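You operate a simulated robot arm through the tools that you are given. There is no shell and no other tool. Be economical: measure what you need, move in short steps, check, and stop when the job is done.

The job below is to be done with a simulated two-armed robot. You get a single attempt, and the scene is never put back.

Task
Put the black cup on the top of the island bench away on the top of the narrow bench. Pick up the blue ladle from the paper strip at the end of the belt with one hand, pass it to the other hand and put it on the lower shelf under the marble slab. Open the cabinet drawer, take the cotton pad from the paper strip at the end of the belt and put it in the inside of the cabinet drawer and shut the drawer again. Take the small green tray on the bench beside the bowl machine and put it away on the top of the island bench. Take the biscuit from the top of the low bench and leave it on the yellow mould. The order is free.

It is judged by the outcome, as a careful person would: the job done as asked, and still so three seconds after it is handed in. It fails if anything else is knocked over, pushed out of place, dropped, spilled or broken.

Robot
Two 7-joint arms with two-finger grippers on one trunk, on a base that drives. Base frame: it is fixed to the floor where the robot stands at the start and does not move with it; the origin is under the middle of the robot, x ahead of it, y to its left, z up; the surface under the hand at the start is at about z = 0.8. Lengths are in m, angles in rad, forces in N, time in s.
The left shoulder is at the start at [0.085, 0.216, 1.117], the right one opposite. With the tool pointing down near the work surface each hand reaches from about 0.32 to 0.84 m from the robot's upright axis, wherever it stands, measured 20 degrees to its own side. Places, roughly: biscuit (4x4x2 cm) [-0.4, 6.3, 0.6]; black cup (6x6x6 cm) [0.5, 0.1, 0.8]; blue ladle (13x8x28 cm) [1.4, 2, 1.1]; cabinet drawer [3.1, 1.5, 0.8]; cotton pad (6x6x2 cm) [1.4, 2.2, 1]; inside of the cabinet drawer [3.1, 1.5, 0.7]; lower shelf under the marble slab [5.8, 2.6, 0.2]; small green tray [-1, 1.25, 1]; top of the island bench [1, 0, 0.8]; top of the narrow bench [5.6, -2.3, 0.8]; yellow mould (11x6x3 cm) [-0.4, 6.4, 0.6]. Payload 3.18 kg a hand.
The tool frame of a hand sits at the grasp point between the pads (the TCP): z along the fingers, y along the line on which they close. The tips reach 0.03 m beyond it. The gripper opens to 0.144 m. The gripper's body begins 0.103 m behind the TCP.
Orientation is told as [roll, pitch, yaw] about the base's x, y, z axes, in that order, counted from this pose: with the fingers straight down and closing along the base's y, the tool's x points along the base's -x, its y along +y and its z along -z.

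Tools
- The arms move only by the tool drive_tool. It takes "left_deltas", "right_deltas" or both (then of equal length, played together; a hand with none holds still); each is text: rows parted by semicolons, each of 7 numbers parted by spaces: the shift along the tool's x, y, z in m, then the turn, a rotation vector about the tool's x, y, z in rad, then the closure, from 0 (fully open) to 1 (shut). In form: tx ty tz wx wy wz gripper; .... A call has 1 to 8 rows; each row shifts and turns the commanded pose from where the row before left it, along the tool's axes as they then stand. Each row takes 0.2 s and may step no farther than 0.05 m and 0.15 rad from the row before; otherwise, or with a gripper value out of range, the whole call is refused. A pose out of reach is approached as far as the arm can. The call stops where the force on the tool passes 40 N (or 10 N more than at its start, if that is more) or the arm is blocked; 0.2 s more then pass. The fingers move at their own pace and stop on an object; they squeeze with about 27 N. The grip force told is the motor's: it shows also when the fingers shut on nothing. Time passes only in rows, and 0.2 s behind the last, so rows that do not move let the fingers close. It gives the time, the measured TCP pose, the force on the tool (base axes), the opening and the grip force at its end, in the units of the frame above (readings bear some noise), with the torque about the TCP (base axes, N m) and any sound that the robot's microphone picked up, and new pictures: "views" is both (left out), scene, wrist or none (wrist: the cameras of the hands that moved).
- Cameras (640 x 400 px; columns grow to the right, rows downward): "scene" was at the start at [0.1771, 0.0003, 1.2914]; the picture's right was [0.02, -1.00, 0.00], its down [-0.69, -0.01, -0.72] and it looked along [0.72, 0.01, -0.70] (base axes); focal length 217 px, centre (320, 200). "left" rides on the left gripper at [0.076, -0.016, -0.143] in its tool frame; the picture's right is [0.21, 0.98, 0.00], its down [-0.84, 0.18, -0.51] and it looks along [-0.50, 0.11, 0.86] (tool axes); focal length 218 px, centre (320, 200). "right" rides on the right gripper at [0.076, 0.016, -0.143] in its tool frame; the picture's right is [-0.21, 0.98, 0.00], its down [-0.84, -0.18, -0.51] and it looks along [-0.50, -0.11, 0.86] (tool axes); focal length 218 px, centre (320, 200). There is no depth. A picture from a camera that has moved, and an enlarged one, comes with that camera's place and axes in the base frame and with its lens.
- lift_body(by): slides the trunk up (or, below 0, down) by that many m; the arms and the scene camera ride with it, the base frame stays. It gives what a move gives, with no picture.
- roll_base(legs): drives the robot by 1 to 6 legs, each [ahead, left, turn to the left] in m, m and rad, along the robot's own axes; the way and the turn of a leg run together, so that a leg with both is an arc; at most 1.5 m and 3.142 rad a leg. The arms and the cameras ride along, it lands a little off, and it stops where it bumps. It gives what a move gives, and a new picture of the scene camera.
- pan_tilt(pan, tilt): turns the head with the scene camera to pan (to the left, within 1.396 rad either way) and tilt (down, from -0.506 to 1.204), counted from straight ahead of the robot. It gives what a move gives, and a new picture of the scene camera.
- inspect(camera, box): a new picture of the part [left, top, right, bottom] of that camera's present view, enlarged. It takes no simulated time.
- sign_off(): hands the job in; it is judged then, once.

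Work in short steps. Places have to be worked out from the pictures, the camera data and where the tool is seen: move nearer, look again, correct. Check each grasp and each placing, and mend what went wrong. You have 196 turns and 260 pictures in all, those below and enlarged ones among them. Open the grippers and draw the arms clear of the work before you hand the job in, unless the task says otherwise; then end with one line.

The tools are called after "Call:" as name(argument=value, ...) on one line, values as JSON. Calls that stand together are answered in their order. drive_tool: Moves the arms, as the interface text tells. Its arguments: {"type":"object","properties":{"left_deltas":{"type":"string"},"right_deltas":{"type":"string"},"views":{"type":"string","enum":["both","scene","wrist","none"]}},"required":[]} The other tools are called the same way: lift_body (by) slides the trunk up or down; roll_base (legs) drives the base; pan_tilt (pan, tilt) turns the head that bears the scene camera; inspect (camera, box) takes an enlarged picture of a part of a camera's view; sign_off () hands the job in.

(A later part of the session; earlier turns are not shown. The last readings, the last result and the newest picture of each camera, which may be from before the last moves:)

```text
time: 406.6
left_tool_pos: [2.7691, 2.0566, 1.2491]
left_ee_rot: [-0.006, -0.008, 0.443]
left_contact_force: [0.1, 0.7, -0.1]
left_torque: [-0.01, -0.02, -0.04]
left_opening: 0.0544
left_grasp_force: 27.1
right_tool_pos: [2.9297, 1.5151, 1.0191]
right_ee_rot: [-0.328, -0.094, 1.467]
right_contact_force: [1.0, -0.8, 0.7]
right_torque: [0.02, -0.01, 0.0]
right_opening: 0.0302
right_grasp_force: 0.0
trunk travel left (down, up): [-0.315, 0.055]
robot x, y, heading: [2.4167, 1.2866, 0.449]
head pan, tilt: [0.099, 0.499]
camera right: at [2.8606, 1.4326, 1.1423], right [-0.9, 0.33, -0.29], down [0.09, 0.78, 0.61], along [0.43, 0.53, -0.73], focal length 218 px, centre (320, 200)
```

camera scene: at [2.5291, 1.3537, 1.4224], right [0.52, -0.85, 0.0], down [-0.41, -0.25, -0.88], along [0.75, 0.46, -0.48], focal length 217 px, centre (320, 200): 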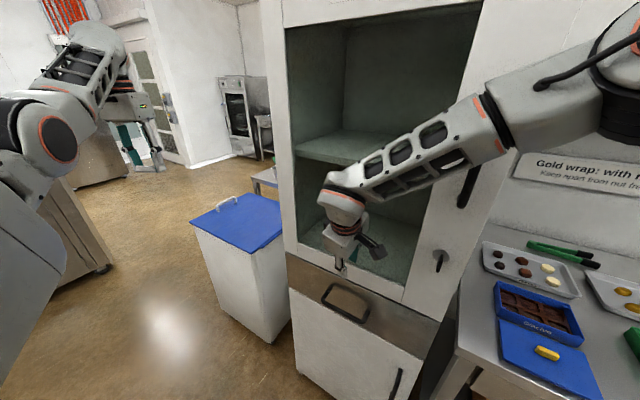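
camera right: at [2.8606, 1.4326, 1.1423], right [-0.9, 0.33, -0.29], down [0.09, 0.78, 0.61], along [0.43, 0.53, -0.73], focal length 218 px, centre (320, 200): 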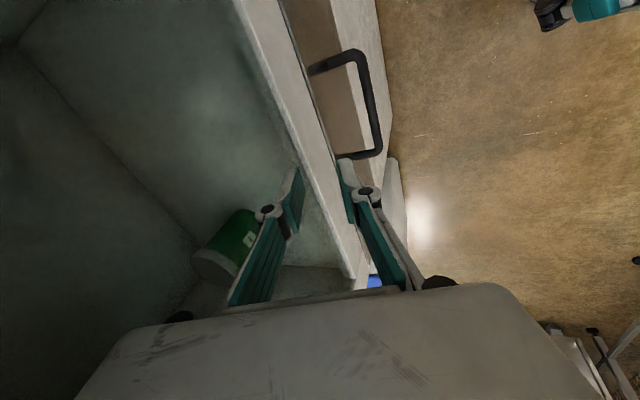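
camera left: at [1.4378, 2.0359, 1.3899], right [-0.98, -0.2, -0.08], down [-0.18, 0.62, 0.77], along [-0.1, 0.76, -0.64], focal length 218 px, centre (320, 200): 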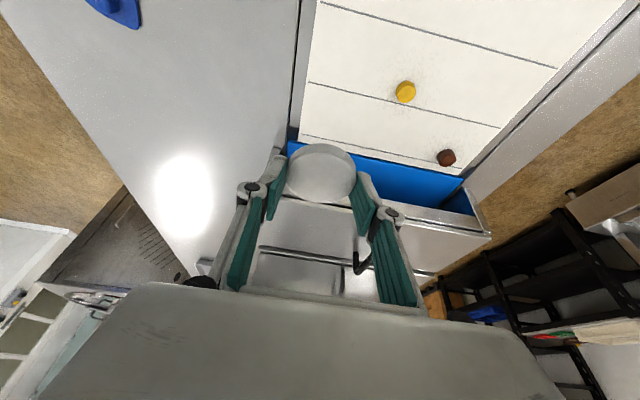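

With narrow fingers it's free. The bar is near (2.927, 1.51, 0.80) and the front plane near 2.965. I'll shift back 8 mm and lower with the trunk in stages.

Call:
drive_tool(right_deltas="0 0.008 -0.003 0 0 0 0.79;0 0 0 0 0 0 0.79", views="none")

Call:
lift_body(by=-0.12)

Call:
inspect(camera="right", box=[200, 60, 500, 250])

```text
time: 407.2
left_tool_pos: [2.7695, 2.0572, 1.2481]
left_ee_rot: [-0.006, -0.009, 0.444]
left_contact_force: [0.0, 0.4, -0.2]
left_torque: [-0.01, -0.01, 0.01]
left_opening: 0.0548
left_grasp_force: 27.1
right_tool_pos: [2.9215, 1.5155, 1.0202]
right_ee_rot: [-0.327, -0.096, 1.467]
right_contact_force: [0.4, -0.2, 0.3]
right_torque: [-0.02, -0.03, -0.01]
right_opening: 0.0303
right_grasp_force: 0.0
trunk travel left (down, up): [-0.315, 0.055]
robot x, y, heading: [2.416, 1.2871, 0.451]
head pan, tilt: [0.099, 0.499]
```

```text
time: 408.7
left_tool_pos: [2.7794, 2.068, 1.0409]
left_ee_rot: [-0.013, 0.135, 0.443]
left_contact_force: [-1.1, -0.2, 0.0]
left_torque: [0.01, -0.03, 0.02]
left_opening: 0.055
left_grasp_force: 27.2
right_tool_pos: [2.9071, 1.5159, 0.9127]
right_ee_rot: [-0.353, -0.101, 1.477]
right_contact_force: [0.1, -0.2, 0.8]
right_torque: [0.0, 0.0, 0.02]
right_opening: 0.0301
right_grasp_force: 0.1
trunk travel left (down, up): [-0.195, 0.175]
robot x, y, heading: [2.4155, 1.291, 0.454]
head pan, tilt: [0.099, 0.499]
```

```text
2.11 times, centred on (350, 155) of right
camera zoom: at [2.835, 1.4331, 1.0342], right [-0.89, 0.33, -0.32], down [0.07, 0.78, 0.62], along [0.45, 0.53, -0.72], focal length 460 px, centre (257, 295)
```

zoom: 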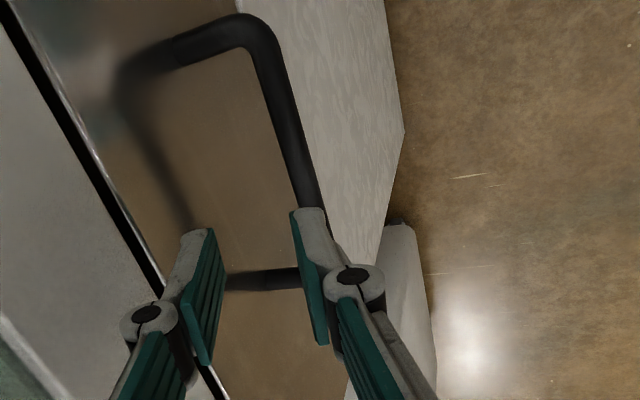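

Good view. I'm slightly behind the bar at z 0.913, so I'll try descending with the arm itself now that the trunk is lower.

Call:
drive_tool(right_deltas="0.002 0.004 0.026 0 0 0 0.79;0.002 0.004 0.026 0 0 0 0.79", views="none")

Call:
inspect(camera="right", box=[200, 60, 500, 250])

```text
time: 409.5
left_tool_pos: [2.7749, 2.0632, 1.0423]
left_ee_rot: [-0.015, 0.135, 0.44]
left_contact_force: [-0.4, 0.7, -0.5]
left_torque: [-0.11, -0.06, 0.04]
left_opening: 0.0549
left_grasp_force: 27.1
right_tool_pos: [2.912, 1.5199, 0.8756]
right_ee_rot: [-0.375, -0.122, 1.487]
right_contact_force: [0.7, -0.4, 0.5]
right_torque: [-0.03, 0.06, 0.01]
right_opening: 0.0301
right_grasp_force: 0.0
trunk travel left (down, up): [-0.195, 0.175]
robot x, y, heading: [2.4086, 1.2891, 0.446]
head pan, tilt: [0.099, 0.499]
stopped in row 2 (right hand): the arm was blocked; the commanded pose is now the measured one
```

```text
2.11 times, centred on (350, 155) of right
camera zoom: at [2.8375, 1.4331, 0.9942], right [-0.89, 0.33, -0.33], down [0.05, 0.77, 0.64], along [0.46, 0.55, -0.7], focal length 460 px, centre (257, 295)
```

zoom: 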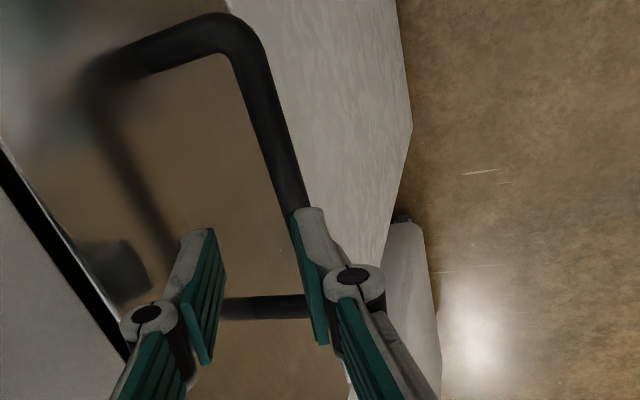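

The bar is aligned with the rear finger, so I need about 1.5 cm more forward. I'll nudge the base, then lower with the trunk.

Call:
roll_base(legs=[[0.0135, -0.0065, 0]])

Call:
inspect(camera="right", box=[200, 60, 500, 250])

```text
time: 410.3
left_tool_pos: [2.7844, 2.059, 1.041]
left_ee_rot: [-0.01, 0.138, 0.436]
left_contact_force: [-0.6, 0.3, -0.6]
left_torque: [-0.04, -0.06, 0.0]
left_opening: 0.0551
left_grasp_force: 27.3
right_tool_pos: [2.9087, 1.5162, 0.8746]
right_ee_rot: [-0.374, -0.114, 1.512]
right_contact_force: [0.7, -0.2, 0.1]
right_torque: [-0.02, 0.02, 0.02]
right_opening: 0.0302
right_grasp_force: 0.1
trunk travel left (down, up): [-0.195, 0.175]
robot x, y, heading: [2.4151, 1.2848, 0.45]
head pan, tilt: [0.099, 0.499]
stopped in leg 1: the robot was blocked; the commanded pose is now the measured one
camera scene: at [2.5613, 1.3677, 1.3121], right [0.52, -0.86, 0.0], down [-0.39, -0.24, -0.89], along [0.76, 0.46, -0.46], focal length 217 px, centre (320, 200)
```

scene: 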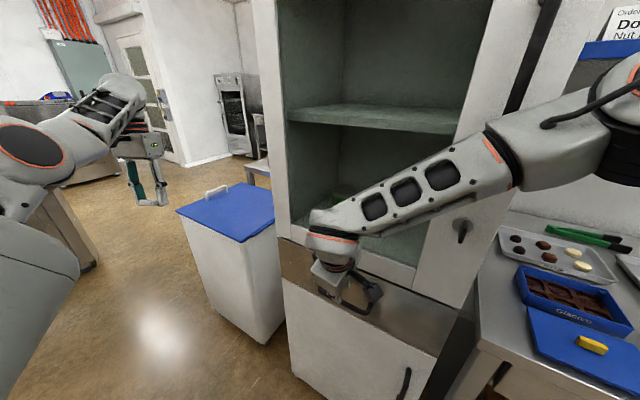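

```text
2.11 times, centred on (350, 155) of right
camera zoom: at [2.8349, 1.4299, 0.9934], right [-0.89, 0.3, -0.33], down [0.03, 0.77, 0.63], along [0.45, 0.56, -0.7], focal length 460 px, centre (257, 295)
```

zoom: 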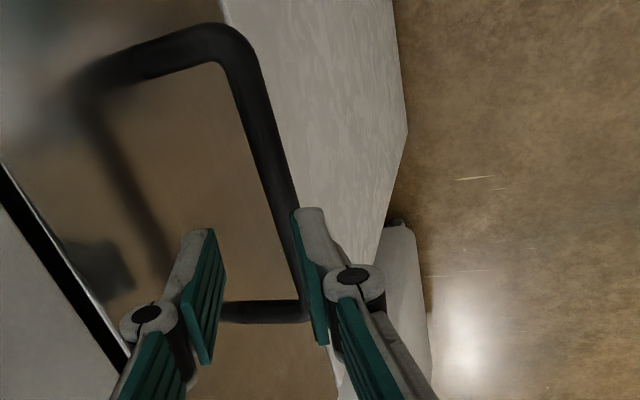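

The forearm is now resting near the cabinet frame, so this posture isn't workable. I'll lift out, and reposition at (2.42, 1.70) facing the cabinet squarely, so the handle is straight in front of the right shoulder.

Call:
lift_body(by=0.12)

Call:
roll_base(legs=[[-0.12, 0.02, 0], [0, 0, -0.45]])

Call:
drive_tool(right_deltas="0 0 -0.02 0 0 0.145 0.6;0 0 -0.02 0 0 0.145 0.6;0 0 -0.02 0 0 0.145 0.6;0 0 0 0 0 0.145 0.6;0 0 0 0 0 0.145 0.6;0 0 0 0 0 0.145 0.6;0 0 0 0 0 0.145 0.6;0 0 0 0 0 0.145 0.6", views="none")

Call:
drive_tool(right_deltas="0 0 0 0 0 0.145 0.6;0 0 0 0 0 0.145 0.6;0 0 0 0 0 0.145 0.6;0 0 0 0 0 0.145 0.6;0 0 0 0 0 0.145 0.6;0 0 0 0 0 0.145 0.6;0 0 0 0 0 0.145 0.6;0 0 0 0 0 0.145 0.6", views="none")

```text
time: 411.8
left_tool_pos: [2.7685, 2.053, 1.2598]
left_ee_rot: [-0.008, -0.021, 0.439]
left_contact_force: [0.0, -0.3, 1.7]
left_torque: [0.02, -0.01, 0.0]
left_opening: 0.055
left_grasp_force: 26.9
right_tool_pos: [2.9243, 1.5222, 0.9862]
right_ee_rot: [-0.36, -0.11, 1.502]
right_contact_force: [0.1, 0.1, -0.7]
right_torque: [0.02, 0.01, 0.03]
right_opening: 0.0303
right_grasp_force: 0.1
trunk travel left (down, up): [-0.315, 0.055]
robot x, y, heading: [2.4157, 1.2859, 0.446]
head pan, tilt: [0.099, 0.499]
```

```text
time: 414.3
left_tool_pos: [2.9297, 1.8153, 1.2585]
left_ee_rot: [0.007, -0.008, 0.014]
left_contact_force: [-1.8, -0.2, -0.9]
left_torque: [0.15, -0.26, -0.14]
left_opening: 0.0549
left_grasp_force: 26.9
right_tool_pos: [2.8598, 1.2601, 0.9825]
right_ee_rot: [-0.356, -0.108, 1.081]
right_contact_force: [0.6, -0.9, -1.0]
right_torque: [0.0, 0.0, -0.04]
right_opening: 0.0302
right_grasp_force: 0.1
trunk travel left (down, up): [-0.315, 0.055]
robot x, y, heading: [2.2989, 1.2534, 0.029]
head pan, tilt: [0.099, 0.499]
stopped in leg 2: the force on the tool passed its limit at 72 N (the readings are from after the stop); the commanded pose is now the measured one
camera scene: at [2.4298, 1.264, 1.4334], right [0.13, -0.99, 0.0], down [-0.47, -0.06, -0.88], along [0.87, 0.11, -0.48], focal length 217 px, centre (320, 200)
```

scene: 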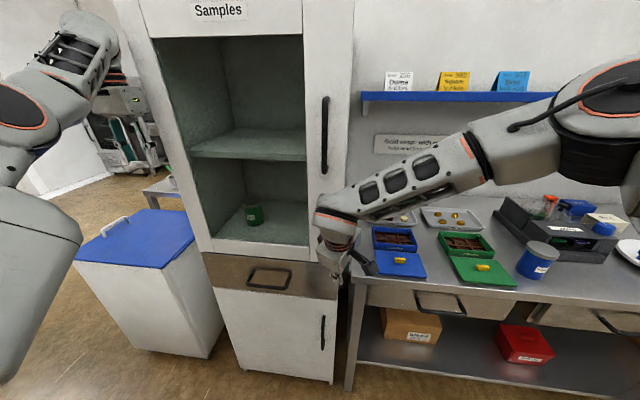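

```text
time: 416.1
left_tool_pos: [2.9302, 1.8151, 1.2585]
left_ee_rot: [0.007, -0.009, 0.015]
left_contact_force: [-2.9, 0.8, 0.6]
left_torque: [-0.1, -0.26, -0.08]
left_opening: 0.0546
left_grasp_force: 27.0
right_tool_pos: [2.8399, 1.2652, 1.0388]
right_ee_rot: [-0.043, -0.368, -0.093]
right_contact_force: [0.8, 0.0, 0.6]
right_torque: [0.0, -0.01, 0.01]
right_opening: 0.0577
right_grasp_force: 0.0
trunk travel left (down, up): [-0.315, 0.055]
robot x, y, heading: [2.3012, 1.2535, 0.025]
head pan, tilt: [0.099, 0.499]
```

```text
time: 417.9
left_tool_pos: [2.9305, 1.8151, 1.2594]
left_ee_rot: [0.006, -0.008, 0.014]
left_contact_force: [-3.1, 0.2, 1.0]
left_torque: [-0.09, -0.29, -0.08]
left_opening: 0.0546
left_grasp_force: 27.0
right_tool_pos: [2.8373, 1.2641, 1.0389]
right_ee_rot: [0.323, -0.181, -1.289]
right_contact_force: [0.3, -0.1, -0.7]
right_torque: [0.0, 0.03, -0.03]
right_opening: 0.0576
right_grasp_force: 0.0
trunk travel left (down, up): [-0.315, 0.055]
robot x, y, heading: [2.3, 1.2568, 0.026]
head pan, tilt: [0.099, 0.499]
```

The left hand brushed the cabinet corner. I'll back away and take a path that keeps it outside the cabinet.

Call:
roll_base(legs=[[-0.1, 0, 0], [0.1, 0.35, -0.026], [0.1, 0.09, 0]])

Call:
drive_tool(right_deltas="0 0 0 0 0 0.14 0.6;0 0 0 0 0 0.14 0.6;0 0 0 0 0 0 0.6", views="wrist")

```text
time: 423.3
left_tool_pos: [3.0395, 2.2333, 1.2609]
left_ee_rot: [0.007, -0.009, -0.013]
left_contact_force: [-0.1, 0.0, 0.6]
left_torque: [0.01, 0.01, 0.0]
left_opening: 0.0546
left_grasp_force: 26.7
right_tool_pos: [2.9306, 1.6854, 1.0387]
right_ee_rot: [0.322, -0.178, -1.314]
right_contact_force: [-9.1, -11.3, -3.5]
right_torque: [0.4, -0.05, -0.29]
right_opening: 0.0533
right_grasp_force: 0.2
trunk travel left (down, up): [-0.315, 0.055]
robot x, y, heading: [2.3911, 1.6896, 0.003]
head pan, tilt: [0.099, 0.499]
camera scene: at [2.5231, 1.6969, 1.4334], right [0.1, -0.99, 0.0], down [-0.48, -0.05, -0.88], along [0.87, 0.09, -0.48], focal length 217 px, centre (320, 200)
```

scene: 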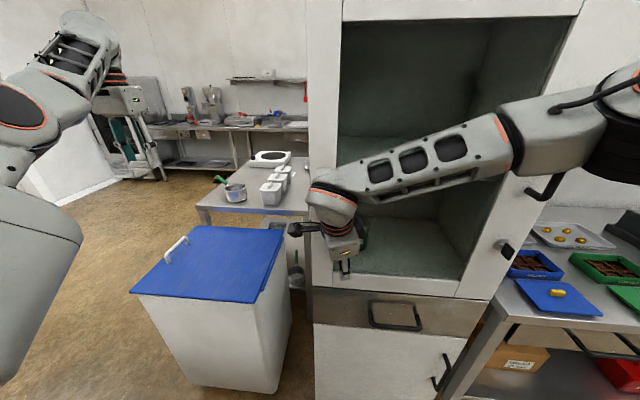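

```text
time: 424.1
left_tool_pos: [3.0388, 2.2365, 1.2594]
left_ee_rot: [0.006, -0.009, -0.013]
left_contact_force: [0.1, 0.1, -0.3]
left_torque: [0.01, -0.01, 0.03]
left_opening: 0.0546
left_grasp_force: 26.8
right_tool_pos: [2.9301, 1.688, 1.0389]
right_ee_rot: [0.359, -0.086, -1.581]
right_contact_force: [-11.2, 7.4, 1.5]
right_torque: [-0.13, -0.32, 0.28]
right_opening: 0.0555
right_grasp_force: 0.1
trunk travel left (down, up): [-0.315, 0.055]
robot x, y, heading: [2.3928, 1.6916, -0.003]
head pan, tilt: [0.099, 0.499]
camera right: at [2.8962, 1.7764, 1.1718], right [0.91, -0.19, 0.36], down [-0.35, -0.8, 0.48], along [0.2, -0.57, -0.8], focal length 218 px, centre (320, 200)
```

right: 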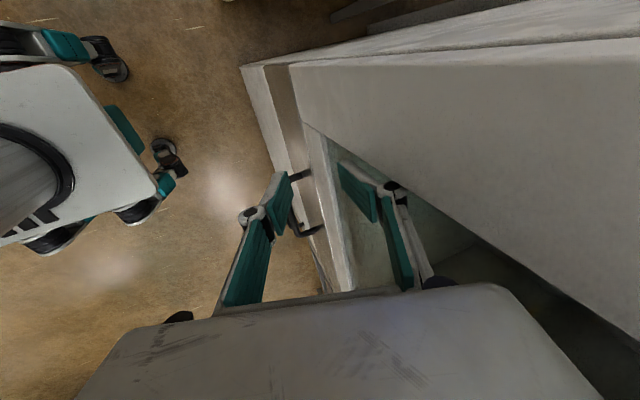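

The hand is lightly touching the cabinet frame. I'll pull it back toward me and shift right, in front of the handle.

Call:
drive_tool(right_deltas="0 -0.04 -0.015 0 0 0 0.6;0 -0.04 -0.015 0 0 0 0.6;0 -0.025 -0.01 0 0 0 0.6;-0.045 0 0 0 0 0 0.6;-0.045 0 0 0 0 0 0.6;-0.045 0 0 0 0 0 0.79;-0.035 0 0 0 0 0 0.79", views="both")

```text
time: 425.7
left_tool_pos: [3.0392, 2.2345, 1.2597]
left_ee_rot: [0.008, -0.008, -0.015]
left_contact_force: [-0.5, 0.6, 0.9]
left_torque: [0.0, -0.01, 0.0]
left_opening: 0.0546
left_grasp_force: 26.2
right_tool_pos: [2.8174, 1.5176, 1.0541]
right_ee_rot: [0.359, -0.089, -1.58]
right_contact_force: [0.0, -0.1, 0.3]
right_torque: [-0.01, -0.02, 0.02]
right_opening: 0.0302
right_grasp_force: 0.0
trunk travel left (down, up): [-0.315, 0.055]
robot x, y, heading: [2.3906, 1.69, 0.002]
head pan, tilt: [0.099, 0.499]
camera scene: at [2.5238, 1.6974, 1.4335], right [0.1, -0.99, 0.0], down [-0.48, -0.05, -0.88], along [0.87, 0.09, -0.48], focal length 217 px, centre (320, 200)
camera right: at [2.7834, 1.6056, 1.1867], right [0.91, -0.19, 0.36], down [-0.35, -0.8, 0.48], along [0.2, -0.57, -0.8], focal length 218 px, centre (320, 200)
```

scene: 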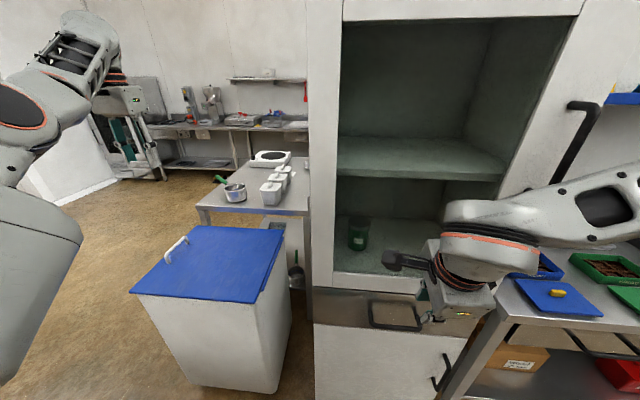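
right: 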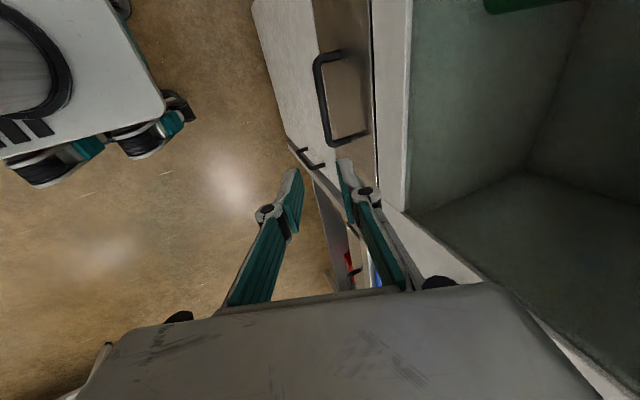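

The right arm is now comfortable, and the bar is at x≈2.926. I'll approach above it.

Call:
drive_tool(right_deltas="0 0.0137 0.042 0 0 0 0.79;0 0.0137 0.042 0 0 0 0.79;0 0.0137 0.042 0 0 0 0.79", views="none")

Call:
inspect(camera="right", box=[200, 40, 500, 230])

```text
time: 426.5
left_tool_pos: [3.0408, 2.2343, 1.2588]
left_ee_rot: [0.006, -0.006, -0.014]
left_contact_force: [0.1, 0.6, 0.1]
left_torque: [0.01, 0.05, 0.01]
left_opening: 0.0541
left_grasp_force: 27.5
right_tool_pos: [2.9005, 1.5088, 0.9503]
right_ee_rot: [0.356, -0.088, -1.581]
right_contact_force: [0.1, 0.4, -0.1]
right_torque: [0.05, 0.04, 0.03]
right_opening: 0.0299
right_grasp_force: 0.1
trunk travel left (down, up): [-0.315, 0.055]
robot x, y, heading: [2.3895, 1.6936, 0.0]
head pan, tilt: [0.099, 0.499]
```

```text
2.11 times, centred on (350, 135) of right
camera zoom: at [2.868, 1.5968, 1.0832], right [0.91, -0.19, 0.36], down [-0.35, -0.8, 0.48], along [0.2, -0.57, -0.8], focal length 460 px, centre (257, 337)
```

zoom: 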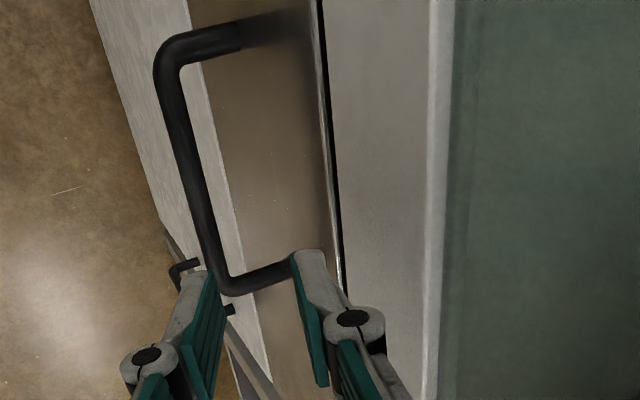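

The fingers nicely straddle the bar line. I'll descend the last 14 cm onto the bar.

Call:
drive_tool(right_deltas="0.0044 -0.0075 0.0348 0 0 0 0.79;0.0044 -0.0075 0.0348 0 0 0 0.79;0.0044 -0.0075 0.0348 0 0 0 0.79;0.0044 -0.0075 0.0348 0 0 0 0.79", views="none")

Call:
inspect(camera="right", box=[200, 40, 500, 230])

```text
time: 427.5
left_tool_pos: [3.0406, 2.236, 1.2585]
left_ee_rot: [0.008, -0.008, -0.014]
left_contact_force: [0.0, -0.6, 0.3]
left_torque: [0.01, 0.0, -0.01]
left_opening: 0.0544
left_grasp_force: 27.2
right_tool_pos: [2.9222, 1.5133, 0.8091]
right_ee_rot: [0.358, -0.086, -1.582]
right_contact_force: [1.0, 0.6, -0.2]
right_torque: [0.04, -0.01, 0.0]
right_opening: 0.0301
right_grasp_force: 0.0
trunk travel left (down, up): [-0.315, 0.055]
robot x, y, heading: [2.3933, 1.6924, 0.006]
head pan, tilt: [0.099, 0.499]
```

```text
2.11 times, centred on (350, 135) of right
camera zoom: at [2.8884, 1.6028, 0.9418], right [0.91, -0.19, 0.36], down [-0.35, -0.8, 0.48], along [0.2, -0.57, -0.8], focal length 460 px, centre (257, 337)
```

zoom: 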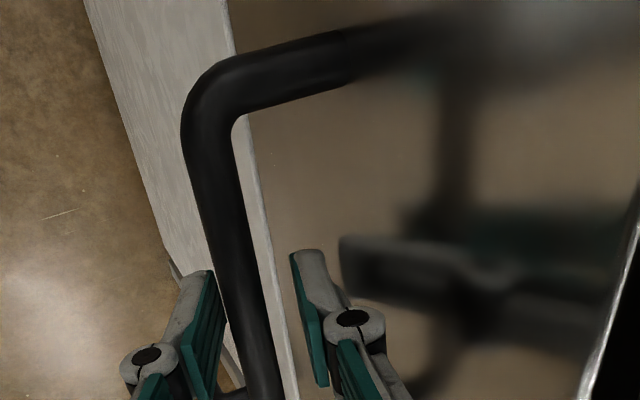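

The bar is between the fingers. I'll close and check the grip.

Call:
drive_tool(right_deltas="0 0 0 0 0 0 1;0 0 0 0 0 0 1;0 0 0 0 0 0 1", views="none")

```text
time: 428.3
left_tool_pos: [3.0408, 2.2354, 1.2591]
left_ee_rot: [0.007, -0.008, -0.014]
left_contact_force: [-0.2, -0.1, -0.3]
left_torque: [-0.01, 0.06, -0.01]
left_opening: 0.0545
left_grasp_force: 26.8
right_tool_pos: [2.9205, 1.5133, 0.8072]
right_ee_rot: [0.354, -0.089, -1.583]
right_contact_force: [-10.5, 2.4, -10.8]
right_torque: [0.2, -0.05, -1.1]
right_opening: 0.0125
right_grasp_force: 42.7
trunk travel left (down, up): [-0.315, 0.055]
robot x, y, heading: [2.3929, 1.6933, -0.003]
head pan, tilt: [0.099, 0.499]
```

Gripped. I'll pull the drawer open with the arm in small steps.

Call:
drive_tool(right_deltas="0 -0.0187 -0.007 0 0 0 1;0 -0.028 -0.0104 0 0 0 1;0 -0.028 -0.0104 0 0 0 1;0 -0.028 -0.0104 0 0 0 1", views="scene")

```text
time: 429.3
left_tool_pos: [3.0401, 2.2358, 1.2591]
left_ee_rot: [0.007, -0.005, -0.013]
left_contact_force: [0.0, 0.8, -0.6]
left_torque: [0.02, -0.02, 0.0]
left_opening: 0.0544
left_grasp_force: 27.3
right_tool_pos: [2.8119, 1.5148, 0.8091]
right_ee_rot: [0.356, -0.089, -1.58]
right_contact_force: [-0.8, 2.7, -17.9]
right_torque: [0.79, -0.09, -0.69]
right_opening: 0.0122
right_grasp_force: 42.3
trunk travel left (down, up): [-0.315, 0.055]
robot x, y, heading: [2.3912, 1.6924, 0.003]
head pan, tilt: [0.099, 0.499]
camera scene: at [2.5246, 1.6981, 1.4333], right [0.1, -0.99, 0.0], down [-0.48, -0.05, -0.88], along [0.87, 0.09, -0.48], focal length 217 px, centre (320, 200)
```

scene: 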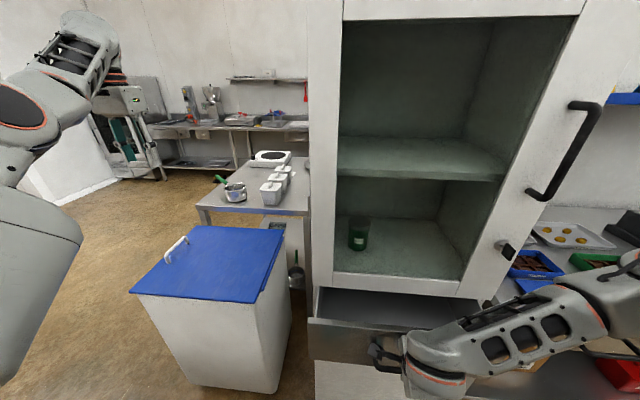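

The drawer is opening. I'll pull a bit further with the base.

Call:
roll_base(legs=[[-0.075, -0.02, 0]])

```text
time: 430.4
left_tool_pos: [2.9645, 2.2171, 1.2596]
left_ee_rot: [0.006, -0.01, -0.013]
left_contact_force: [-0.3, -1.1, -0.2]
left_torque: [0.01, -0.06, -0.01]
left_opening: 0.0539
left_grasp_force: 26.3
right_tool_pos: [2.7381, 1.4975, 0.8113]
right_ee_rot: [0.366, -0.087, -1.58]
right_contact_force: [1.6, 22.8, 20.0]
right_torque: [0.46, -0.09, -0.83]
right_opening: 0.0127
right_grasp_force: 42.9
trunk travel left (down, up): [-0.315, 0.055]
robot x, y, heading: [2.3169, 1.6702, -0.002]
head pan, tilt: [0.099, 0.499]
camera scene: at [2.4479, 1.6807, 1.4339], right [0.1, -1.0, 0.0], down [-0.48, -0.05, -0.88], along [0.87, 0.09, -0.48], focal length 217 px, centre (320, 200)
```

scene: 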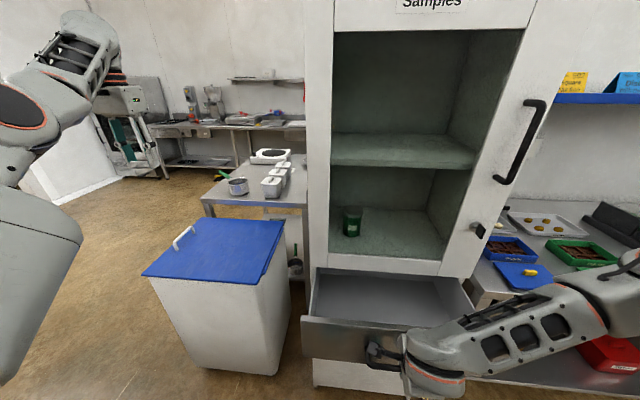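

The drawer is open about 18 cm. I'll release the handle and lift the right hand clear.

Call:
drive_tool(right_deltas="0 0 0 0 0 0 0.79;0 0 0 0 0 0 0.79;-0.004 0.0145 -0.04 0 0 0 0.79;-0.004 0.0145 -0.04 0 0 0 0.79;-0.004 0.0145 -0.04 0 0 0 0.79;-0.004 0.0145 -0.04 0 0 0 0.79;-0.04 -0.015 0 0 0 0 0.79;-0.04 -0.015 0 0 0 0 0.79", views="scene")

```text
time: 432.2
left_tool_pos: [2.9661, 2.2149, 1.2593]
left_ee_rot: [0.008, -0.008, -0.014]
left_contact_force: [-0.7, -0.4, 0.3]
left_torque: [0.01, 0.01, -0.04]
left_opening: 0.0544
left_grasp_force: 26.5
right_tool_pos: [2.729, 1.417, 0.9739]
right_ee_rot: [0.36, -0.084, -1.582]
right_contact_force: [1.4, -0.3, 0.6]
right_torque: [0.0, 0.02, 0.04]
right_opening: 0.0302
right_grasp_force: 0.2
right hand out of reach, approached as far as the arm can: row 8
trunk travel left (down, up): [-0.315, 0.055]
robot x, y, heading: [2.3182, 1.669, -0.003]
head pan, tilt: [0.099, 0.499]
camera scene: at [2.4496, 1.6779, 1.4334], right [0.1, -0.99, 0.0], down [-0.48, -0.05, -0.88], along [0.87, 0.09, -0.48], focal length 217 px, centre (320, 200)
```

scene: 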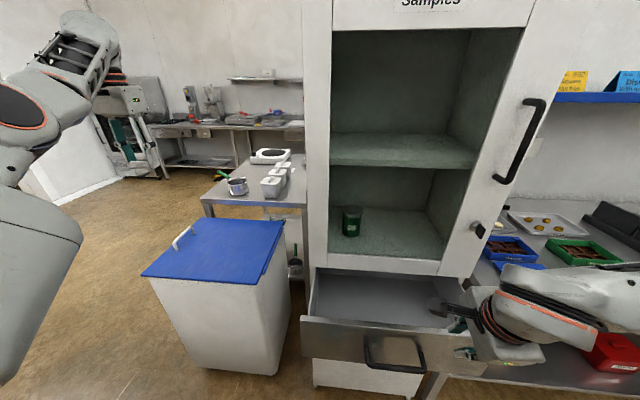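

The drawer stays open. Now I'll bring the left hand with the pad toward the drawer, first back from the cabinet, then across.

Call:
drive_tool(left_deltas="0.03 -0.03 0 0 0 0 1;0.03 -0.03 0 0 0 0 1;0.03 -0.03 0 0 0 0 1;0.01 -0.045 0 0 0 0 1;0 -0.048 0 0 0 0 1;0 -0.048 0 0 0 0 1;0 -0.048 0 0 0 0 1", views="none")

```text
time: 433.8
left_tool_pos: [2.9928, 1.9876, 1.3061]
left_ee_rot: [0.01, -0.005, -0.014]
left_contact_force: [0.4, 0.6, 0.7]
left_torque: [0.04, 0.02, -0.01]
left_opening: 0.0542
left_grasp_force: 27.2
left hand out of reach, approached as far as the arm can: row 1, 2, 3, 4, 5, 6, 7
right_tool_pos: [2.7284, 1.4173, 0.9741]
right_ee_rot: [0.363, -0.082, -1.579]
right_contact_force: [0.7, -1.1, -0.4]
right_torque: [0.04, 0.01, 0.02]
right_opening: 0.03
right_grasp_force: 0.0
trunk travel left (down, up): [-0.315, 0.055]
robot x, y, heading: [2.3179, 1.6727, 0.001]
head pan, tilt: [0.099, 0.499]
```

The left wrist is too high, which forces a limit. I'll lower the hand here, since there's only the bin well below, and then retract.

Call:
drive_tool(left_deltas="0 0 0.045 0 0 0 1;0 0 0.045 0 0 0 1;0 0 0.045 0 0 0 1;0 0 0.045 0 0 0 1;0.03 0 0.02 0 0 0 1;0.04 0 0 0 0 0 1;0.04 0 0 0 0 0 1", views="scene")

```text
time: 435.4
left_tool_pos: [3.0515, 1.9986, 1.146]
left_ee_rot: [0.007, -0.008, -0.014]
left_contact_force: [0.6, 0.1, 0.3]
left_torque: [0.0, 0.02, -0.04]
left_opening: 0.0541
left_grasp_force: 27.6
left hand out of reach, approached as far as the arm can: row 1, 2, 3, 4, 5, 6, 7
right_tool_pos: [2.728, 1.4177, 0.9744]
right_ee_rot: [0.363, -0.085, -1.582]
right_contact_force: [0.6, -0.4, -0.4]
right_torque: [0.01, -0.01, 0.03]
right_opening: 0.0305
right_grasp_force: 0.0
trunk travel left (down, up): [-0.315, 0.055]
robot x, y, heading: [2.319, 1.6736, -0.003]
head pan, tilt: [0.099, 0.499]
camera scene: at [2.4496, 1.6783, 1.4335], right [0.1, -1.0, 0.0], down [-0.48, -0.05, -0.88], along [0.87, 0.09, -0.48], focal length 217 px, centre (320, 200)
```

scene: 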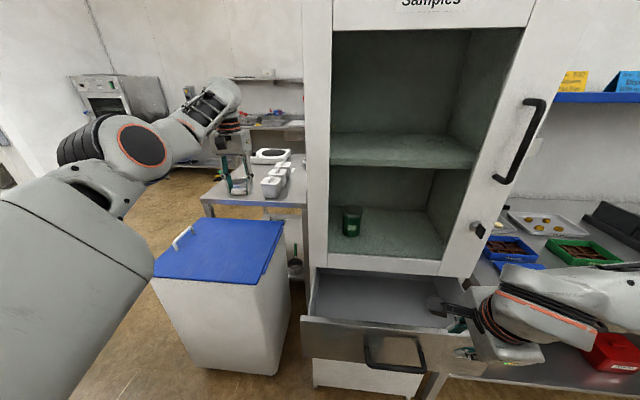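

The left elbow is in a different posture, but I can position the pad with the base instead. I'll raise the right hand, rotate left to clear the cabinet, move to (2.15, 1.31), and rotate back.

Call:
drive_tool(right_deltas="-0.004 0.0145 -0.04 0 0 0 0.79;-0.004 0.0145 -0.04 0 0 0 0.79;-0.004 0.0145 -0.04 0 0 0 0.79", views="none")

Call:
roll_base(legs=[[0, 0, 0.5], [-0.12, -0.37, 0], [-0.2, 0, 0]])

```text
time: 436.2
left_tool_pos: [3.0524, 1.998, 1.146]
left_ee_rot: [0.007, -0.007, -0.013]
left_contact_force: [-0.2, -0.2, -0.5]
left_torque: [-0.03, -0.02, -0.02]
left_opening: 0.0544
left_grasp_force: 27.4
right_tool_pos: [2.7258, 1.418, 1.1038]
right_ee_rot: [0.361, -0.085, -1.583]
right_contact_force: [-0.3, -0.3, -0.1]
right_torque: [0.01, 0.0, -0.04]
right_opening: 0.0303
right_grasp_force: 0.1
trunk travel left (down, up): [-0.315, 0.055]
robot x, y, heading: [2.3169, 1.6726, 0.003]
head pan, tilt: [0.099, 0.499]
```

```text
time: 442.6
left_tool_pos: [2.7034, 1.8306, 1.1464]
left_ee_rot: [0.005, -0.006, 0.484]
left_contact_force: [0.9, 0.2, -0.9]
left_torque: [0.01, -0.04, 0.0]
left_opening: 0.0545
left_grasp_force: 26.9
right_tool_pos: [2.6956, 1.1648, 1.1034]
right_ee_rot: [0.362, -0.084, -1.083]
right_contact_force: [0.2, -0.8, 0.3]
right_torque: [-0.01, -0.01, -0.06]
right_opening: 0.0303
right_grasp_force: 0.1
trunk travel left (down, up): [-0.315, 0.055]
robot x, y, heading: [2.2173, 1.1884, 0.495]
head pan, tilt: [0.099, 0.499]
camera scene: at [2.3267, 1.2613, 1.4335], right [0.56, -0.83, 0.0], down [-0.4, -0.27, -0.88], along [0.73, 0.49, -0.48], focal length 217 px, centre (320, 200)
```

scene: 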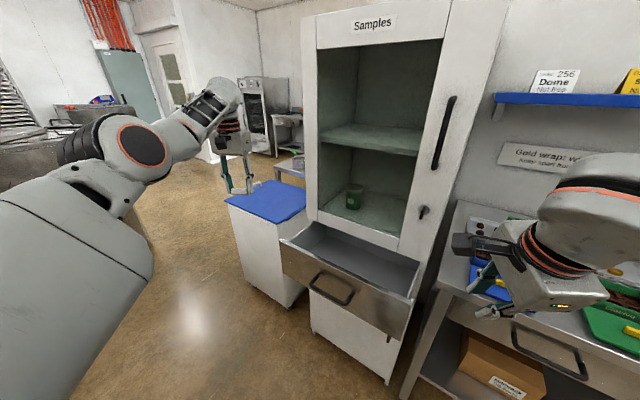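

I'll turn partway back so the pad comes over the drawer opening near (2.875, 1.62).

Call:
roll_base(legs=[[0, 0, -0.245], [0.014, -0.074, 0]])

Call:
inspect(camera="left", box=[0, 0, 640, 400])

```text
time: 444.8
left_tool_pos: [2.8765, 1.6266, 1.1454]
left_ee_rot: [0.007, -0.006, 0.239]
left_contact_force: [0.5, 0.1, 0.2]
left_torque: [0.05, 0.01, 0.02]
left_opening: 0.0541
left_grasp_force: 26.2
right_tool_pos: [2.7084, 0.9832, 1.1027]
right_ee_rot: [0.364, -0.084, -1.328]
right_contact_force: [-0.2, -0.7, -0.8]
right_torque: [0.03, -0.02, -0.01]
right_opening: 0.0303
right_grasp_force: 0.0
trunk travel left (down, up): [-0.315, 0.055]
robot x, y, heading: [2.25, 1.1265, 0.251]
head pan, tilt: [0.099, 0.499]
camera scene: at [2.3735, 1.1647, 1.4334], right [0.35, -0.94, 0.0], down [-0.45, -0.17, -0.88], along [0.82, 0.3, -0.48], focal length 217 px, centre (320, 200)
```

scene: 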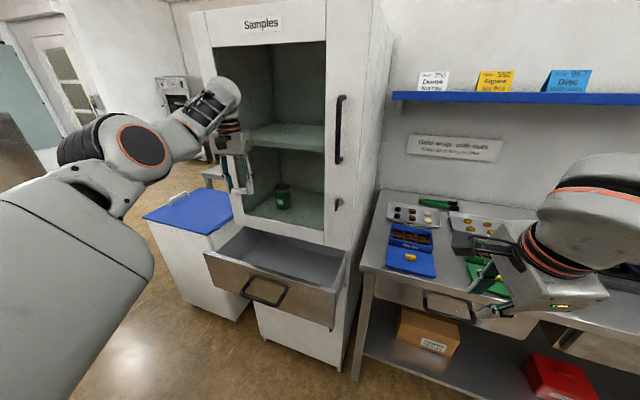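

```text
1.00 times, centred on (320, 200) of left (not enlarged: the box is as wide or as high as the picture)
camera zoom: at [2.8049, 1.5897, 1.2871], right [-0.43, 0.9, 0.01], down [0.77, 0.37, 0.51], along [0.46, 0.23, -0.86], focal length 218 px, centre (320, 200)
```

zoom: 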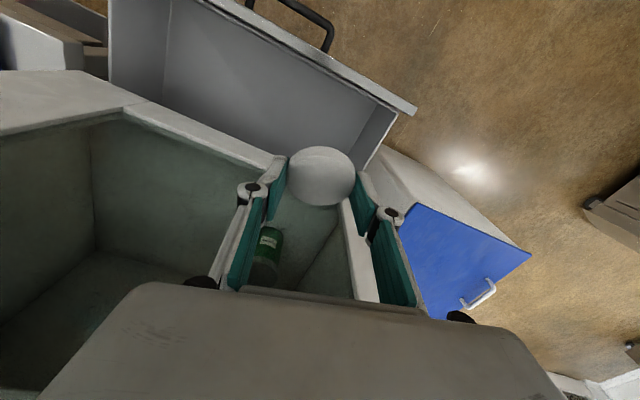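

The pad is over the drawer opening (x 2.80 to 2.96). I'll lower with the trunk in stages and watch.

Call:
lift_body(by=-0.15)

Call:
inspect(camera="left", box=[0, 0, 640, 400])

```text
time: 446.5
left_tool_pos: [2.8729, 1.6322, 0.8673]
left_ee_rot: [0.006, 0.184, 0.252]
left_contact_force: [0.4, -1.0, -0.3]
left_torque: [-0.02, 0.01, 0.01]
left_opening: 0.0542
left_grasp_force: 26.4
right_tool_pos: [2.695, 0.9807, 0.9041]
right_ee_rot: [0.205, -0.081, -1.309]
right_contact_force: [-0.6, -0.1, -0.1]
right_torque: [0.0, 0.0, 0.02]
right_opening: 0.0301
right_grasp_force: 0.1
trunk travel left (down, up): [-0.165, 0.205]
robot x, y, heading: [2.2479, 1.1241, 0.259]
head pan, tilt: [0.099, 0.499]
```

```text
1.00 times, centred on (320, 200) of left (not enlarged: the box is as wide or as high as the picture)
camera zoom: at [2.8289, 1.6027, 1.0207], right [-0.44, 0.9, 0.04], down [0.85, 0.4, 0.35], along [0.29, 0.19, -0.94], focal length 218 px, centre (320, 200)
```

zoom: 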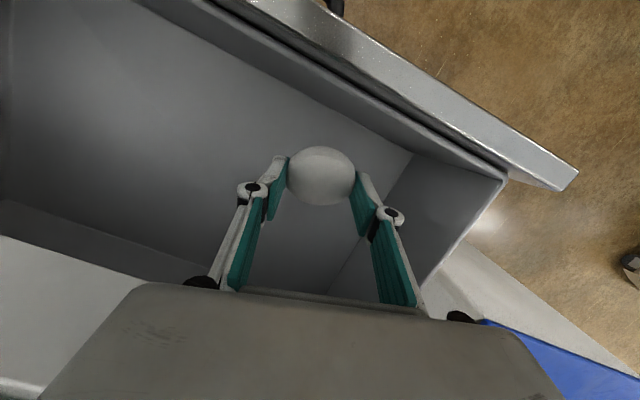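

The pad is well inside the drawer outline. I'll lower about 7 cm more and release.

Call:
drive_tool(left_deltas="0 0 0.03 0 0 0 1;0 0 0.03 0 0 0 1;0 0 0.015 0 0 0 1", views="wrist")

```text
time: 447.5
left_tool_pos: [2.8717, 1.6322, 0.7863]
left_ee_rot: [0.011, 0.192, 0.255]
left_contact_force: [-0.4, 0.5, -1.0]
left_torque: [-0.01, 0.03, -0.01]
left_opening: 0.0543
left_grasp_force: 26.9
left hand out of reach, approached as far as the arm can: row 1, 2
right_tool_pos: [2.6997, 0.98, 0.8954]
right_ee_rot: [0.19, -0.081, -1.302]
right_contact_force: [0.3, -0.4, 0.0]
right_torque: [0.04, 0.01, 0.03]
right_opening: 0.0302
right_grasp_force: 0.0
trunk travel left (down, up): [-0.165, 0.205]
robot x, y, heading: [2.2462, 1.1227, 0.261]
head pan, tilt: [0.099, 0.499]
stopped in row 3 (left hand): the arm was blocked; the commanded pose is now the measured one
camera left: at [2.8298, 1.6023, 0.9402], right [-0.44, 0.89, 0.05], down [0.85, 0.4, 0.34], along [0.29, 0.19, -0.94], focal length 218 px, centre (320, 200)
```

left: 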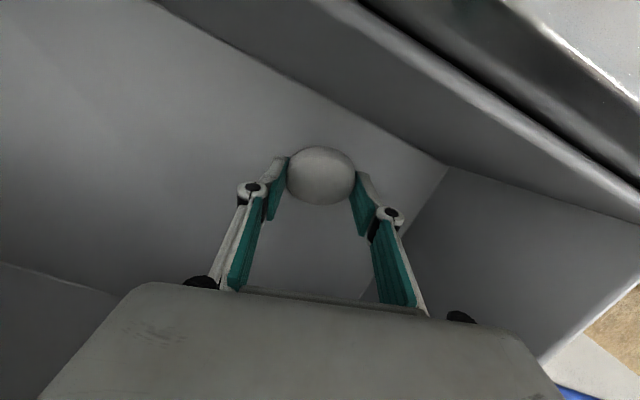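

I'll lower a touch more with the trunk, then release.

Call:
lift_body(by=-0.02)

Call:
drive_tool(left_deltas="0 0 0 0 0 0 0.45;0 0 0 0 0 0 0.45;0 0 0 0 0 0 0.45", views="wrist")

```text
time: 448.2
left_tool_pos: [2.8736, 1.6368, 0.7716]
left_ee_rot: [0.009, 0.189, 0.264]
left_contact_force: [2.4, -12.9, 21.2]
left_torque: [-0.4, -0.36, -0.18]
left_opening: 0.0543
left_grasp_force: 26.8
right_tool_pos: [2.6957, 0.9805, 0.8752]
right_ee_rot: [0.167, -0.08, -1.302]
right_contact_force: [0.2, -0.3, 1.1]
right_torque: [-0.01, 0.01, 0.0]
right_opening: 0.0301
right_grasp_force: 0.0
trunk travel left (down, up): [-0.145, 0.225]
robot x, y, heading: [2.2476, 1.1254, 0.266]
head pan, tilt: [0.099, 0.499]
```

```text
time: 449.2
left_tool_pos: [2.8699, 1.6387, 0.7653]
left_ee_rot: [0.009, 0.201, 0.259]
left_contact_force: [-1.3, -14.6, 161.0]
left_torque: [-2.35, -1.53, -1.1]
left_opening: 0.0765
left_grasp_force: 44.8
right_tool_pos: [2.6982, 0.9836, 0.8657]
right_ee_rot: [0.15, -0.078, -1.291]
right_contact_force: [0.4, -0.2, -0.9]
right_torque: [0.05, -0.01, 0.01]
right_opening: 0.0302
right_grasp_force: 0.0
trunk travel left (down, up): [-0.145, 0.225]
robot x, y, heading: [2.2406, 1.1229, 0.27]
head pan, tilt: [0.099, 0.499]
stopped in row 3 (left hand): the force on the tool passed its limit at 60 N (the readings are from after the stop); the commanded pose is now the measured one
camera left: at [2.8294, 1.6098, 0.9194], right [-0.45, 0.89, 0.05], down [0.85, 0.41, 0.33], along [0.27, 0.19, -0.94], focal length 218 px, centre (320, 200)
```

left: 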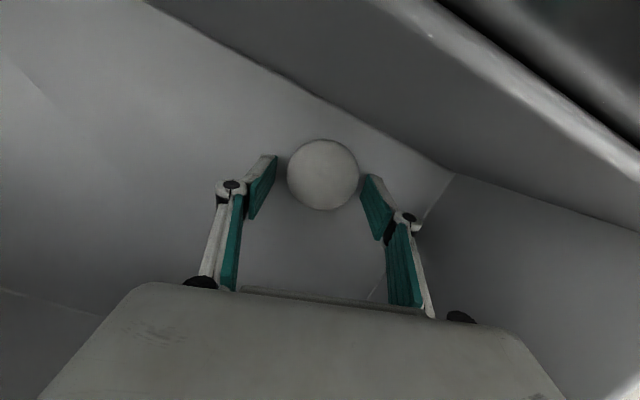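

The pad rests on the drawer floor and the fingertips are pressing it. I'll raise at once.

Call:
lift_body(by=0.05)

Call:
lift_body(by=0.15)

Call:
pan_tilt(pan=0.25, tilt=0.6)

```text
time: 450.1
left_tool_pos: [2.9016, 1.6516, 0.8957]
left_ee_rot: [0.003, 0.067, 0.27]
left_contact_force: [0.2, 0.6, -0.3]
left_torque: [-0.03, 0.01, -0.02]
left_opening: 0.0791
left_grasp_force: 0.0
right_tool_pos: [2.7159, 0.9902, 0.9096]
right_ee_rot: [0.13, -0.086, -1.299]
right_contact_force: [0.0, -0.4, -0.2]
right_torque: [-0.04, 0.02, -0.04]
right_opening: 0.0303
right_grasp_force: 0.0
trunk travel left (down, up): [-0.195, 0.175]
robot x, y, heading: [2.252, 1.1298, 0.266]
head pan, tilt: [0.099, 0.499]
```

```text
time: 451.9
left_tool_pos: [2.8911, 1.6478, 1.1565]
left_ee_rot: [0.006, -0.084, 0.263]
left_contact_force: [-0.8, -0.5, 0.5]
left_torque: [-0.01, 0.0, 0.01]
left_opening: 0.0793
left_grasp_force: 0.0
right_tool_pos: [2.717, 0.9915, 1.0533]
right_ee_rot: [0.117, -0.084, -1.294]
right_contact_force: [0.6, -0.1, -0.1]
right_torque: [-0.01, 0.0, -0.01]
right_opening: 0.0302
right_grasp_force: 0.0
trunk travel left (down, up): [-0.345, 0.025]
robot x, y, heading: [2.2495, 1.1256, 0.264]
head pan, tilt: [0.099, 0.499]
```

```text
time: 452.6
left_tool_pos: [2.8916, 1.6477, 1.1568]
left_ee_rot: [0.006, -0.085, 0.263]
left_contact_force: [-0.6, 0.2, 0.0]
left_torque: [0.04, -0.01, -0.03]
left_opening: 0.0791
left_grasp_force: 0.1
right_tool_pos: [2.7171, 0.9909, 1.0535]
right_ee_rot: [0.12, -0.084, -1.295]
right_contact_force: [0.0, 0.7, 0.4]
right_torque: [-0.03, 0.04, -0.04]
right_opening: 0.0301
right_grasp_force: 0.1
trunk travel left (down, up): [-0.345, 0.025]
robot x, y, heading: [2.2489, 1.1261, 0.264]
head pan, tilt: [0.25, 0.6]
camera scene: at [2.3625, 1.1774, 1.4544], right [0.49, -0.87, 0.0], down [-0.49, -0.28, -0.83], along [0.72, 0.41, -0.56], focal length 217 px, centre (320, 200)
```

scene: 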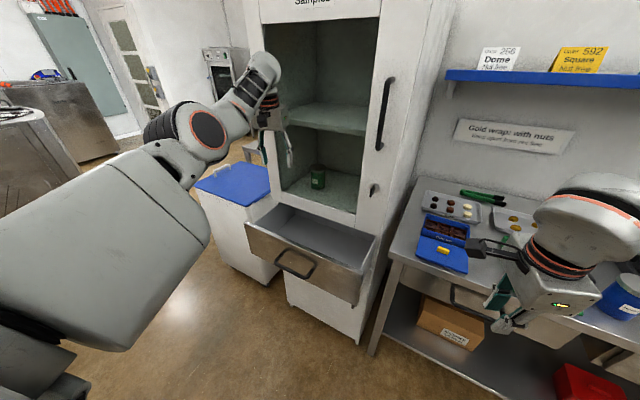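

The pad is in the drawer. To shut it I'll close the left fingers, bring them in front of the drawer panel, and push with the base.

Call:
roll_base(legs=[[-0.226, -0.03, 0]])

Call:
drive_tool(left_deltas="0 0 0 0 0 0 1;0 0 0 0 0.04 0 1;0 0 0 0 0.04 0 1", views="none")

Call:
lift_body(by=-0.16)

Call:
inspect(camera="left", box=[0, 0, 640, 400])

```text
time: 454.3
left_tool_pos: [2.6796, 1.5579, 1.1575]
left_ee_rot: [0.008, -0.085, 0.264]
left_contact_force: [0.2, 0.4, 0.2]
left_torque: [0.05, -0.02, -0.01]
left_opening: 0.0791
left_grasp_force: 0.1
right_tool_pos: [2.5047, 0.9015, 1.0552]
right_ee_rot: [0.122, -0.085, -1.298]
right_contact_force: [-1.7, 0.2, 0.2]
right_torque: [-0.01, -0.01, 0.02]
right_opening: 0.0301
right_grasp_force: 0.0
trunk travel left (down, up): [-0.345, 0.025]
robot x, y, heading: [2.0372, 1.037, 0.264]
head pan, tilt: [0.25, 0.6]
camera scene: at [2.1502, 1.0887, 1.4545], right [0.49, -0.87, 0.0], down [-0.49, -0.28, -0.83], along [0.72, 0.41, -0.56], focal length 217 px, centre (320, 200)
```

scene: 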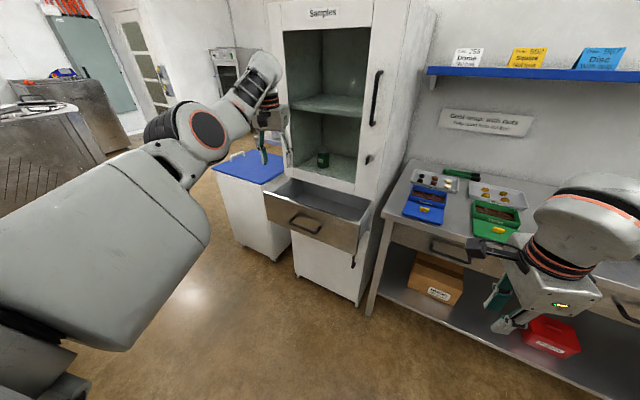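

```text
time: 455.1
left_tool_pos: [2.6807, 1.5583, 1.1565]
left_ee_rot: [0.007, -0.084, 0.264]
left_contact_force: [-0.9, 0.2, 0.0]
left_torque: [0.01, 0.01, -0.02]
left_opening: 0.0
left_grasp_force: 27.0
left hand out of reach, approached as far as the arm can: row 3
right_tool_pos: [2.5061, 0.9016, 1.0537]
right_ee_rot: [0.121, -0.084, -1.297]
right_contact_force: [-0.3, -0.7, -0.2]
right_torque: [-0.01, 0.0, 0.0]
right_opening: 0.0302
right_grasp_force: 0.0
trunk travel left (down, up): [-0.345, 0.025]
robot x, y, heading: [2.0376, 1.0374, 0.265]
head pan, tilt: [0.25, 0.6]
```

```text
time: 456.9
left_tool_pos: [2.6864, 1.56, 0.8633]
left_ee_rot: [0.005, 0.107, 0.263]
left_contact_force: [-0.2, 0.3, 0.9]
left_torque: [-0.01, -0.02, -0.02]
left_opening: 0.0
left_grasp_force: 26.6
right_tool_pos: [2.5052, 0.9027, 0.895]
right_ee_rot: [0.122, -0.084, -1.297]
right_contact_force: [0.4, -0.5, 1.2]
right_torque: [0.0, -0.03, 0.01]
right_opening: 0.0302
right_grasp_force: 0.1
trunk travel left (down, up): [-0.185, 0.185]
robot x, y, heading: [2.0367, 1.0398, 0.269]
head pan, tilt: [0.25, 0.6]
```

```text
1.00 times, centred on (320, 200) of left (not enlarged: the box is as wide or as high as the picture)
camera zoom: at [2.6321, 1.5273, 1.0127], right [-0.45, 0.89, 0.03], down [0.82, 0.4, 0.41], along [0.36, 0.21, -0.91], focal length 218 px, centre (320, 200)
```

zoom: 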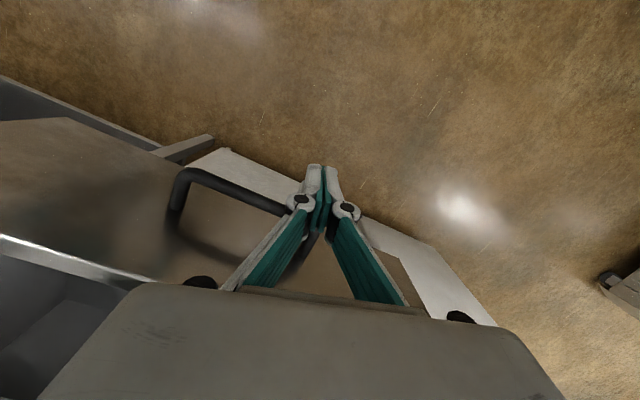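

The fingers are in front of the panel above the handle bar. I'll push forward with the base along +x.

Call:
roll_base(legs=[[0.2506, -0.069, 0]])

```text
time: 458.6
left_tool_pos: [2.8891, 1.5616, 0.8605]
left_ee_rot: [0.009, 0.119, 0.27]
left_contact_force: [0.2, -0.1, 1.0]
left_torque: [-0.01, 0.0, -0.04]
left_opening: 0.0
left_grasp_force: 27.2
right_tool_pos: [2.7163, 0.9012, 0.8975]
right_ee_rot: [0.126, -0.084, -1.288]
right_contact_force: [-0.2, -0.4, -0.1]
right_torque: [-0.02, 0.04, 0.01]
right_opening: 0.03
right_grasp_force: 0.0
trunk travel left (down, up): [-0.185, 0.185]
robot x, y, heading: [2.248, 1.0337, 0.271]
head pan, tilt: [0.25, 0.6]
stopped in leg 1: the robot was blocked; the commanded pose is now the measured one
camera scene: at [2.4244, 1.1031, 1.291], right [0.5, -0.87, 0.0], down [-0.48, -0.28, -0.83], along [0.72, 0.41, -0.56], focal length 217 px, centre (320, 200)
```

scene: 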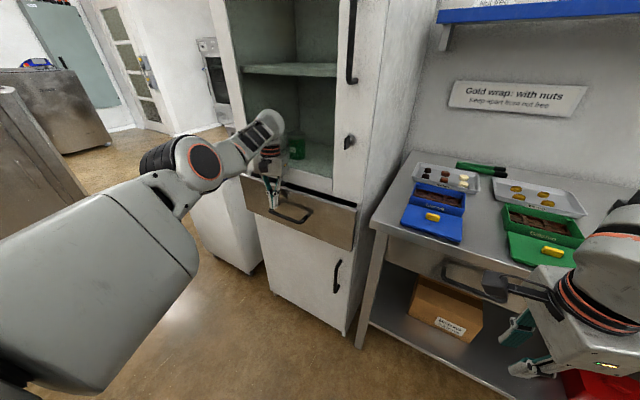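

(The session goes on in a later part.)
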